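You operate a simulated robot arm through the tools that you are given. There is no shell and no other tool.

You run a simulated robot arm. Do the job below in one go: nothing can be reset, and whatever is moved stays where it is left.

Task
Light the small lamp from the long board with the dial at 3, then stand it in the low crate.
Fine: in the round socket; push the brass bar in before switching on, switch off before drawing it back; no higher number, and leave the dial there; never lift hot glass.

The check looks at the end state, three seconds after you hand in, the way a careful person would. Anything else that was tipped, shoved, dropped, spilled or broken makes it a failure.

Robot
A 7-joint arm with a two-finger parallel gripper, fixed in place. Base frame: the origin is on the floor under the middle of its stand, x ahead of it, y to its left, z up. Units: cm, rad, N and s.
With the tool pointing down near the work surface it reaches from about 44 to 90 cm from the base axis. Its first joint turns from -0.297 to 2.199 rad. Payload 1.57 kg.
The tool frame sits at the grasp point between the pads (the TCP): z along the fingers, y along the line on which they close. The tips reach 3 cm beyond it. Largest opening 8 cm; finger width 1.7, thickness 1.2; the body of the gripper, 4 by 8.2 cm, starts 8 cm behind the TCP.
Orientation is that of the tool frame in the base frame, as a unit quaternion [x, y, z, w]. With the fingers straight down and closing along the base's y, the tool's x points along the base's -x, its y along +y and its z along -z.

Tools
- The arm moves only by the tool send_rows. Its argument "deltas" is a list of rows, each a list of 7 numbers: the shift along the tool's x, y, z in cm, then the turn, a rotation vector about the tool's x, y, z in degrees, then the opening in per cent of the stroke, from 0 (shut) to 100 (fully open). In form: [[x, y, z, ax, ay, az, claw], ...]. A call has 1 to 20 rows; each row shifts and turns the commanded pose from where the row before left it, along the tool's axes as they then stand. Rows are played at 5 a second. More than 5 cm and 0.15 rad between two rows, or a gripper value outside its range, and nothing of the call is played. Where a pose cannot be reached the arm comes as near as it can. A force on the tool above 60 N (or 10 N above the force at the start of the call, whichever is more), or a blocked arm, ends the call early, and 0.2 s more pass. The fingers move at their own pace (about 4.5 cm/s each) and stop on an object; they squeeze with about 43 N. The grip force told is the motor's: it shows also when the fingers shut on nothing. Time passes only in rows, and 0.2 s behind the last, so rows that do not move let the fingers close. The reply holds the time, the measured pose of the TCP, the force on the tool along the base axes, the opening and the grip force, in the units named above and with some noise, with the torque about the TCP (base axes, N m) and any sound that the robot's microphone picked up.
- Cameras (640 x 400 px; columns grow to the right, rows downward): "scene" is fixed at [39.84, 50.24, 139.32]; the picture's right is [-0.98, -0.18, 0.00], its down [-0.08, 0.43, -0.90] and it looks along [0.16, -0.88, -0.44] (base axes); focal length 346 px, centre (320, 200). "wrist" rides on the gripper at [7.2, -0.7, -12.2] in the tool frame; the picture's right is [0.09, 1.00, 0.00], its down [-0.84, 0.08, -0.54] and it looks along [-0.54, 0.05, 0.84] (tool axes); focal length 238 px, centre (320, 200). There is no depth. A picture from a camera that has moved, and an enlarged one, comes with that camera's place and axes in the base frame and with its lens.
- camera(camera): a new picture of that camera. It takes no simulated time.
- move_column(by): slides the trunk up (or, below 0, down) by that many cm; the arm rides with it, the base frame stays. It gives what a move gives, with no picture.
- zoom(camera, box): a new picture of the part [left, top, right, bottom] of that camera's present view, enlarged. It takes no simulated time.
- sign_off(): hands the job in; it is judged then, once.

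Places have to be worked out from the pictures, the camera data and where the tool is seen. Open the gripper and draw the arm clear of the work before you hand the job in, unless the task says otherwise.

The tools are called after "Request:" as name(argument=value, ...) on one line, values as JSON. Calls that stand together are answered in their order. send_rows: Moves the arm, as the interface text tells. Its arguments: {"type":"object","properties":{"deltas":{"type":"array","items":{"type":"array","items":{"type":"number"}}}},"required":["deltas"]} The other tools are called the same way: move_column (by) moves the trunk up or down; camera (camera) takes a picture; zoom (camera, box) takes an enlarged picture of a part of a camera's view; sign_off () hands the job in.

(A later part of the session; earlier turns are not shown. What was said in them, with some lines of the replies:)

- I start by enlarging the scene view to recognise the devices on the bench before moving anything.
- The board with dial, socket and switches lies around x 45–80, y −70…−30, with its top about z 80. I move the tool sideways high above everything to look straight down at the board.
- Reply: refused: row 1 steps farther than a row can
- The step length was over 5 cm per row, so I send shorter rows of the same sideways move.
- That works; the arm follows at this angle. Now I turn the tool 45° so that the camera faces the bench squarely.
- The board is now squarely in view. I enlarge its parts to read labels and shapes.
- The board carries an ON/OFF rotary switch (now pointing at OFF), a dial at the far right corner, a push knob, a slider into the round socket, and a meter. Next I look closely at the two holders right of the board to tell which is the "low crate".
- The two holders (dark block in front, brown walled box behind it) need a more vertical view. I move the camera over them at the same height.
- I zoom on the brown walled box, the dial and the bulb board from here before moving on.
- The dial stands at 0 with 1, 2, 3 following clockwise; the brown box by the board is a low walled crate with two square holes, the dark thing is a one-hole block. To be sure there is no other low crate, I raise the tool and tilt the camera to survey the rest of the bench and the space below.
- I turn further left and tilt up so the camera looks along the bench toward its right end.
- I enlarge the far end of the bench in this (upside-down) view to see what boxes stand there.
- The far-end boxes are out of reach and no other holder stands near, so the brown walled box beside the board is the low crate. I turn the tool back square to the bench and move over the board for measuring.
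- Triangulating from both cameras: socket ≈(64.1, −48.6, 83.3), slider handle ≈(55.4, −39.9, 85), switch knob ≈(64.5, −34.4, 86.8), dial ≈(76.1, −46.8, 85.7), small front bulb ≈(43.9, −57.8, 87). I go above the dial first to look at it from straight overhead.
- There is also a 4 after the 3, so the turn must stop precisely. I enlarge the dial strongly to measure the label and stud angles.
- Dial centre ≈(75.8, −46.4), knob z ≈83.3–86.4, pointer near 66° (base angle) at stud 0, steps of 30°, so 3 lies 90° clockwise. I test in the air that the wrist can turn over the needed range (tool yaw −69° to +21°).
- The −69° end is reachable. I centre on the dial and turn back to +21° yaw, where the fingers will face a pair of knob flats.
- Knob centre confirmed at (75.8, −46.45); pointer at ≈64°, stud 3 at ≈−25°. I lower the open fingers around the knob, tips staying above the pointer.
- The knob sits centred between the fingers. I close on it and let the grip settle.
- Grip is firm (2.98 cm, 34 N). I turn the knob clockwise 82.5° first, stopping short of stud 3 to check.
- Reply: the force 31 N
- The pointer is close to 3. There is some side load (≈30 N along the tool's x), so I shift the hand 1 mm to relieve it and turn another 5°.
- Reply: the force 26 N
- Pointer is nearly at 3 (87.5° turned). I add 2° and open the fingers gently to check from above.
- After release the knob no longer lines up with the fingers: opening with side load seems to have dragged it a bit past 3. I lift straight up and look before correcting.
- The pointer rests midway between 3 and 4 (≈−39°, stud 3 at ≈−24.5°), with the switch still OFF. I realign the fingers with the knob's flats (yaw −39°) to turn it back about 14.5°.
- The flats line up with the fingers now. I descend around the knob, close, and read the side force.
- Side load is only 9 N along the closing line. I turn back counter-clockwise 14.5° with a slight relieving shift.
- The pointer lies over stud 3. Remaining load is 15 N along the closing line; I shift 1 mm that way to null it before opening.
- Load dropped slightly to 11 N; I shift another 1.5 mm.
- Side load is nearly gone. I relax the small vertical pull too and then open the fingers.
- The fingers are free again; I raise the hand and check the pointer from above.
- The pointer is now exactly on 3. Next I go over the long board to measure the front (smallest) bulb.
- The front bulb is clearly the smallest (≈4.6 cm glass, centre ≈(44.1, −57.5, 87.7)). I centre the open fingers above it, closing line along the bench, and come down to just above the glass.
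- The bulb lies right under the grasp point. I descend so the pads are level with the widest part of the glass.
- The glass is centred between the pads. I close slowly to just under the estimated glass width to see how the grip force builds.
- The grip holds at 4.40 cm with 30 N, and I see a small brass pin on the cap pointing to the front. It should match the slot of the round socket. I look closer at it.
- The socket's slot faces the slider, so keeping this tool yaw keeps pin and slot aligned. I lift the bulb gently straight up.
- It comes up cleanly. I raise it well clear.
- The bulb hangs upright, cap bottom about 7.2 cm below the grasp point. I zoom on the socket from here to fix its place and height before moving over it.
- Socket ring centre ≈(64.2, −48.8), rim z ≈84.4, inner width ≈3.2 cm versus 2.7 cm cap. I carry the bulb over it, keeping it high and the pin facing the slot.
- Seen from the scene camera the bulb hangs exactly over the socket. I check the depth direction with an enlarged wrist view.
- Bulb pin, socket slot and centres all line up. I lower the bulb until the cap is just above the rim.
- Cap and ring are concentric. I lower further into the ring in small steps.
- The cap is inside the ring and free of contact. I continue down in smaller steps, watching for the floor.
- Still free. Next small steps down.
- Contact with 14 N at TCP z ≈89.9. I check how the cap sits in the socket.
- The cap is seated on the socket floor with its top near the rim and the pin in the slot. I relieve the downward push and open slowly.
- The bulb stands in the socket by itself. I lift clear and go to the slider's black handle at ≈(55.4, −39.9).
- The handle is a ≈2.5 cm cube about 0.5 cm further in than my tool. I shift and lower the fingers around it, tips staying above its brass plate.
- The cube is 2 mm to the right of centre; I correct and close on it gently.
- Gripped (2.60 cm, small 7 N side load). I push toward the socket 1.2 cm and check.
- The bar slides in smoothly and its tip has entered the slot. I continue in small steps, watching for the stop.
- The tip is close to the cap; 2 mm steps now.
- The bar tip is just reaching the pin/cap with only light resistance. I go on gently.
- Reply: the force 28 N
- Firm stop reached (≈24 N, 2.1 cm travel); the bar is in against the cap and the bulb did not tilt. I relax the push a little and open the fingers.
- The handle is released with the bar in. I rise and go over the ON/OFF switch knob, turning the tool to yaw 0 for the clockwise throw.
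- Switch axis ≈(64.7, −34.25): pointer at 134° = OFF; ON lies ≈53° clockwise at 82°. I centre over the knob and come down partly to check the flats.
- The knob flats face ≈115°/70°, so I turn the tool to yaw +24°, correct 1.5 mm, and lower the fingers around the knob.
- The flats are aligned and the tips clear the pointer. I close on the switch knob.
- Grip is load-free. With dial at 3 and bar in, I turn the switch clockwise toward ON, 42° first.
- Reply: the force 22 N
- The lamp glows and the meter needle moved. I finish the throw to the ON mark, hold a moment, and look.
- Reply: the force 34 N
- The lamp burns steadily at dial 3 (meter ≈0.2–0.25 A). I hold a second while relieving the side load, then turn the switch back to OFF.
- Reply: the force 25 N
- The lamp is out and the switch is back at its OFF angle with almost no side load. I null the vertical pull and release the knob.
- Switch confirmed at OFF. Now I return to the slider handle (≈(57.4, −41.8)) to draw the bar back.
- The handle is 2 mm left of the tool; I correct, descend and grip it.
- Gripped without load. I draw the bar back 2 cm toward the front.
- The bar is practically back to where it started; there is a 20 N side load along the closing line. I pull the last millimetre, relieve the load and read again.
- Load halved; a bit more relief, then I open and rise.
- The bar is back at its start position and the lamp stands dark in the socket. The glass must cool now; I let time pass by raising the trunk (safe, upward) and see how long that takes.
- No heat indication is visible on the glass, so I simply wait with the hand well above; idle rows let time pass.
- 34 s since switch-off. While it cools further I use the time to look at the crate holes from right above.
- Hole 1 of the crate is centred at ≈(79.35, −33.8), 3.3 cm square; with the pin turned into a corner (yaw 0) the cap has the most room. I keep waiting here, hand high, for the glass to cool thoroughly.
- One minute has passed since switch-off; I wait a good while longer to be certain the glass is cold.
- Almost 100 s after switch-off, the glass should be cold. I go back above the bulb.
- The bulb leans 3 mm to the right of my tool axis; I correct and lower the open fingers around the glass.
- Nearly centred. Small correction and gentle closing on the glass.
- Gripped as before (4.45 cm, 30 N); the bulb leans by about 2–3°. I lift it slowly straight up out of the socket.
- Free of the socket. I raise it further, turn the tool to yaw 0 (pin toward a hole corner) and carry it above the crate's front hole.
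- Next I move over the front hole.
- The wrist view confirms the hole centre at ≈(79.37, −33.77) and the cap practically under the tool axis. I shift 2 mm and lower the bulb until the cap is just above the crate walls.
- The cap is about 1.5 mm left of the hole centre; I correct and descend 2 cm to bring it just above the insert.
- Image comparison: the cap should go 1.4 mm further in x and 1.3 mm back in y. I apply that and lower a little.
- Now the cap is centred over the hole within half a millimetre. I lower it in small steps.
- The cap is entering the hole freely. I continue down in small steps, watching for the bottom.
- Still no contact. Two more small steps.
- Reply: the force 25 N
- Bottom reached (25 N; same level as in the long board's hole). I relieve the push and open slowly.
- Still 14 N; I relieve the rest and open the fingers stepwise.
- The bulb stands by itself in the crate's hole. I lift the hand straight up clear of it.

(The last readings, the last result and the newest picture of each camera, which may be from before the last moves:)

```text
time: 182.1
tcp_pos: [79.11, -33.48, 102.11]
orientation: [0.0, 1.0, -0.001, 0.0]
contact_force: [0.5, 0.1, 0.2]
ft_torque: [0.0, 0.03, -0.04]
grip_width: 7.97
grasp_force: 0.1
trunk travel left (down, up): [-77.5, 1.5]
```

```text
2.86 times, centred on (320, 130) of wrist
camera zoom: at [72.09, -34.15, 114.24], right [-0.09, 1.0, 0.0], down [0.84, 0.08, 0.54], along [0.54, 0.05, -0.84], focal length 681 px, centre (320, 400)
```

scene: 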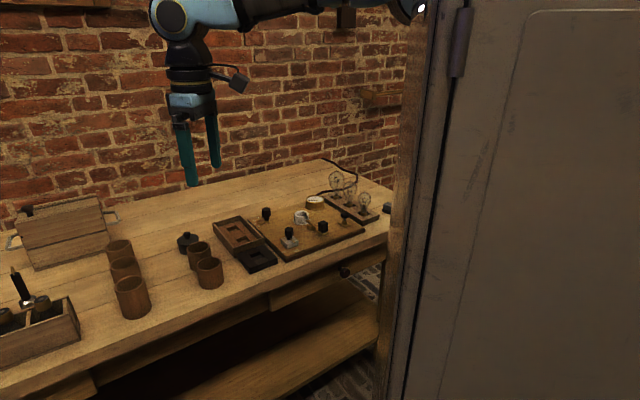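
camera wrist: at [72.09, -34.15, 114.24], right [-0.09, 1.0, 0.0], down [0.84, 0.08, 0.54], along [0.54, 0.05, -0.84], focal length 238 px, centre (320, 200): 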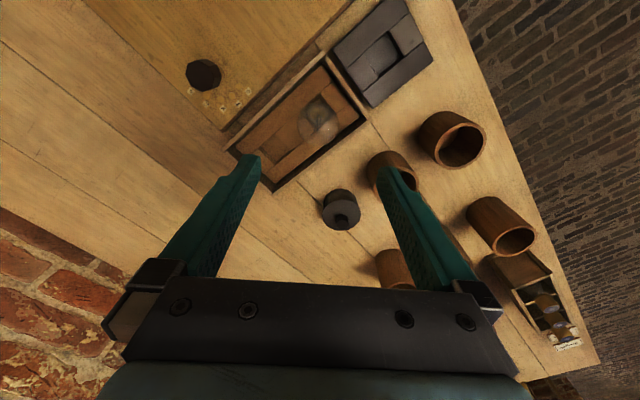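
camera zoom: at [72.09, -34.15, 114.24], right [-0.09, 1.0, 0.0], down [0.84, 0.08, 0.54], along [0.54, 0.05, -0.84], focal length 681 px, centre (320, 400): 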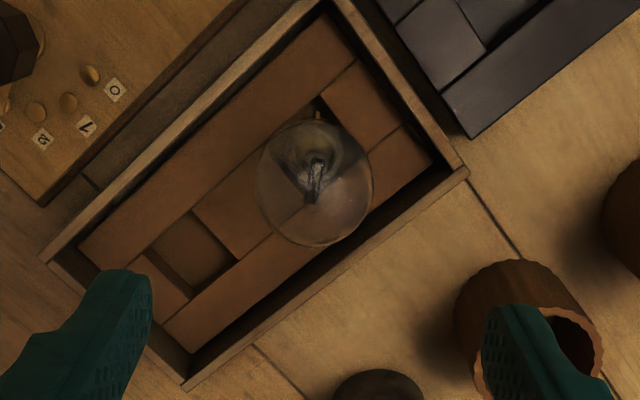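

The bulb stands upright in the low crate; board, switch and slider look as they should. I withdraw the arm away from the bench and make a final check of everything.

Request:
send_rows(deltas=[[0, 0, -4, 0, 0, 0, 100], [3, 3, -1.5, 0, 0, 0, 100], [3, 3, -1.5, 0, 0, 0, 100], [3, 3, -1.5, 0, 0, 0, 100], [3, 3, -1.5, 0, 0, 0, 100], [3, 3, 0, 0, 0, 0, 100], [0, 3, 0, 0, 0, 0, 100], [0, 0, 0, 0, 0, 0, 100]])

Request:
camera(camera="scene")

Request:
zoom(camera="scene", box=[205, 180, 305, 270])

Request:
zoom(camera="scene", box=[250, 200, 290, 230])

Request:
zoom(camera="scene", box=[280, 165, 400, 250])

Request:
camera(camera="wrist")

```text
time: 183.9
tcp_pos: [64.3, -15.69, 112.24]
orientation: [0.0, 1.0, 0.0, 0.0]
contact_force: [0.0, 0.2, 0.0]
ft_torque: [0.0, 0.0, 0.0]
grip_width: 8.0
grasp_force: 0.0
trunk travel left (down, up): [-77.5, 1.5]
```

```text
taken
```

scene: 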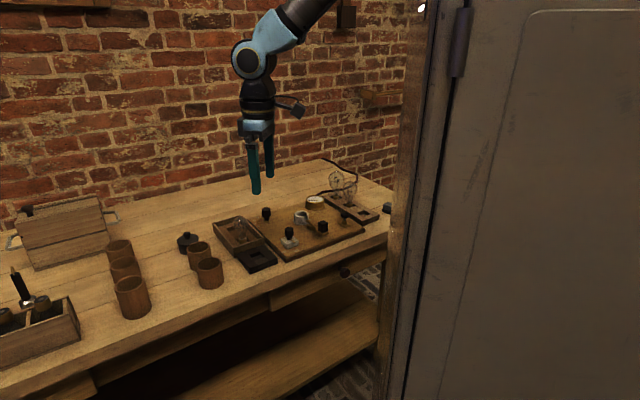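

```text
4.44 times, centred on (255, 225) of scene
camera zoom: at [39.84, 50.24, 139.32], right [-0.98, -0.18, 0.0], down [-0.08, 0.43, -0.9], along [0.16, -0.88, -0.44], focal length 1536 px, centre (609, 89)
```

zoom: 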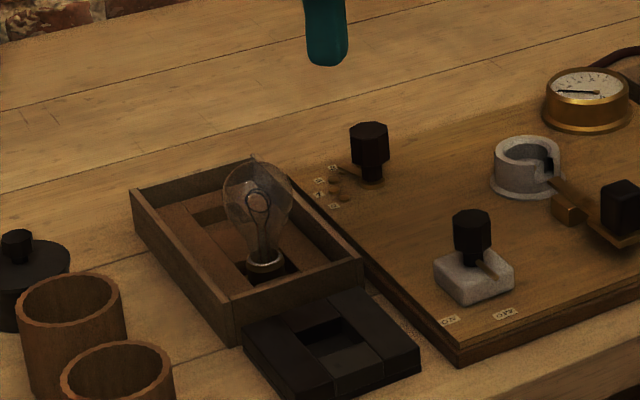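

```text
13.33 times, centred on (270, 215) of scene
camera zoom: at [39.84, 50.24, 139.32], right [-0.98, -0.18, 0.0], down [-0.08, 0.43, -0.9], along [0.16, -0.88, -0.44], focal length 4607 px, centre (987, 0)
```

zoom: 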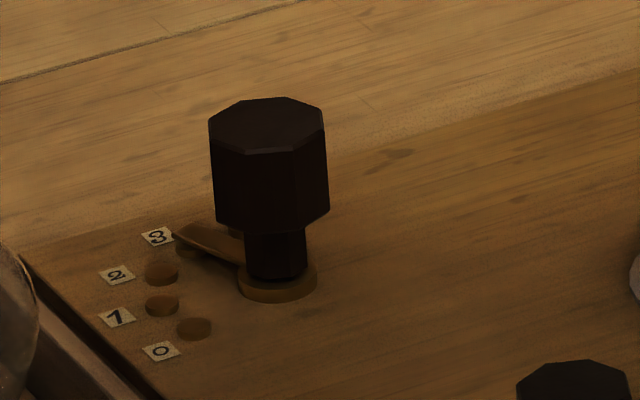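

```text
4.71 times, centred on (340, 208) of scene
camera zoom: at [39.84, 50.24, 139.32], right [-0.98, -0.18, 0.0], down [-0.08, 0.43, -0.9], along [0.16, -0.88, -0.44], focal length 1626 px, centre (226, 165)
```

zoom: 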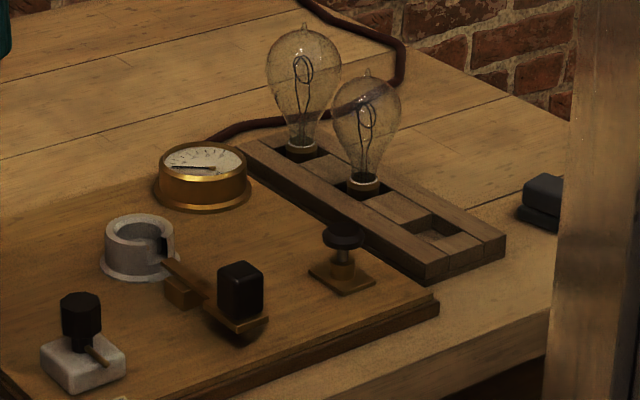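

```text
taken
camera wrist: at [57.24, -16.36, 124.38], right [-0.09, 1.0, 0.0], down [0.84, 0.08, 0.54], along [0.54, 0.05, -0.84], focal length 238 px, centre (320, 200)
```

wrist: 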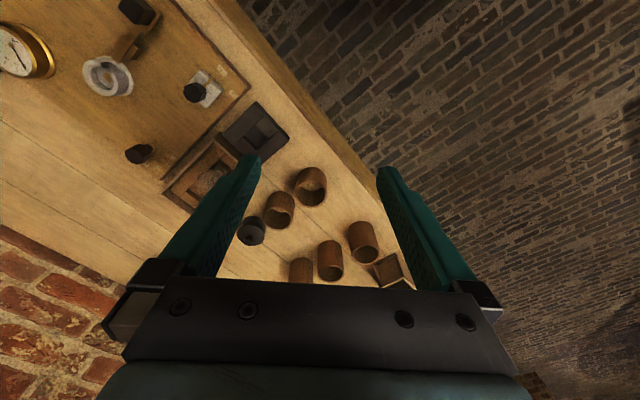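

Final check: the small lamp stands in the low crate, the dial points at 3, the switch is at OFF, the bar is drawn back, the other bulbs and objects are untouched, and the gripper is open and clear. I hand the job in.

Request:
sign_off()

```text
The job is handed in.
```

The small lamp was lit in the round socket with the dial at 3 and now stands upright in the low crate. One slip to know about: the dial went briefly past 3 while I was setting it.

- **Dial slip:** When I released the knob the first time, the fingers dragged the pointer to about halfway between 3 and 4. It never reached the 4 stud, and the switch was still off. I turned it back, and the final check shows it on 3.
- **Lighting order:** I pushed the brass bar in before switching on. The lamp burned for a few seconds, with the meter around 0.2–0.25 A. I switched off before drawing the bar back.
- **Cooling:** I waited about 100 seconds after switching off before lifting the lamp. Nothing on the bench shows the glass temperature, so that wait was my judgement that it had cooled.
- **Which crate:** I took the low crate to be the brown walled box beside the board, not the flat dark block in front of it. The lamp is in its front hole.

At hand-in the switch was off and the other bulbs and objects looked untouched. The gripper was open and clear of the bench.
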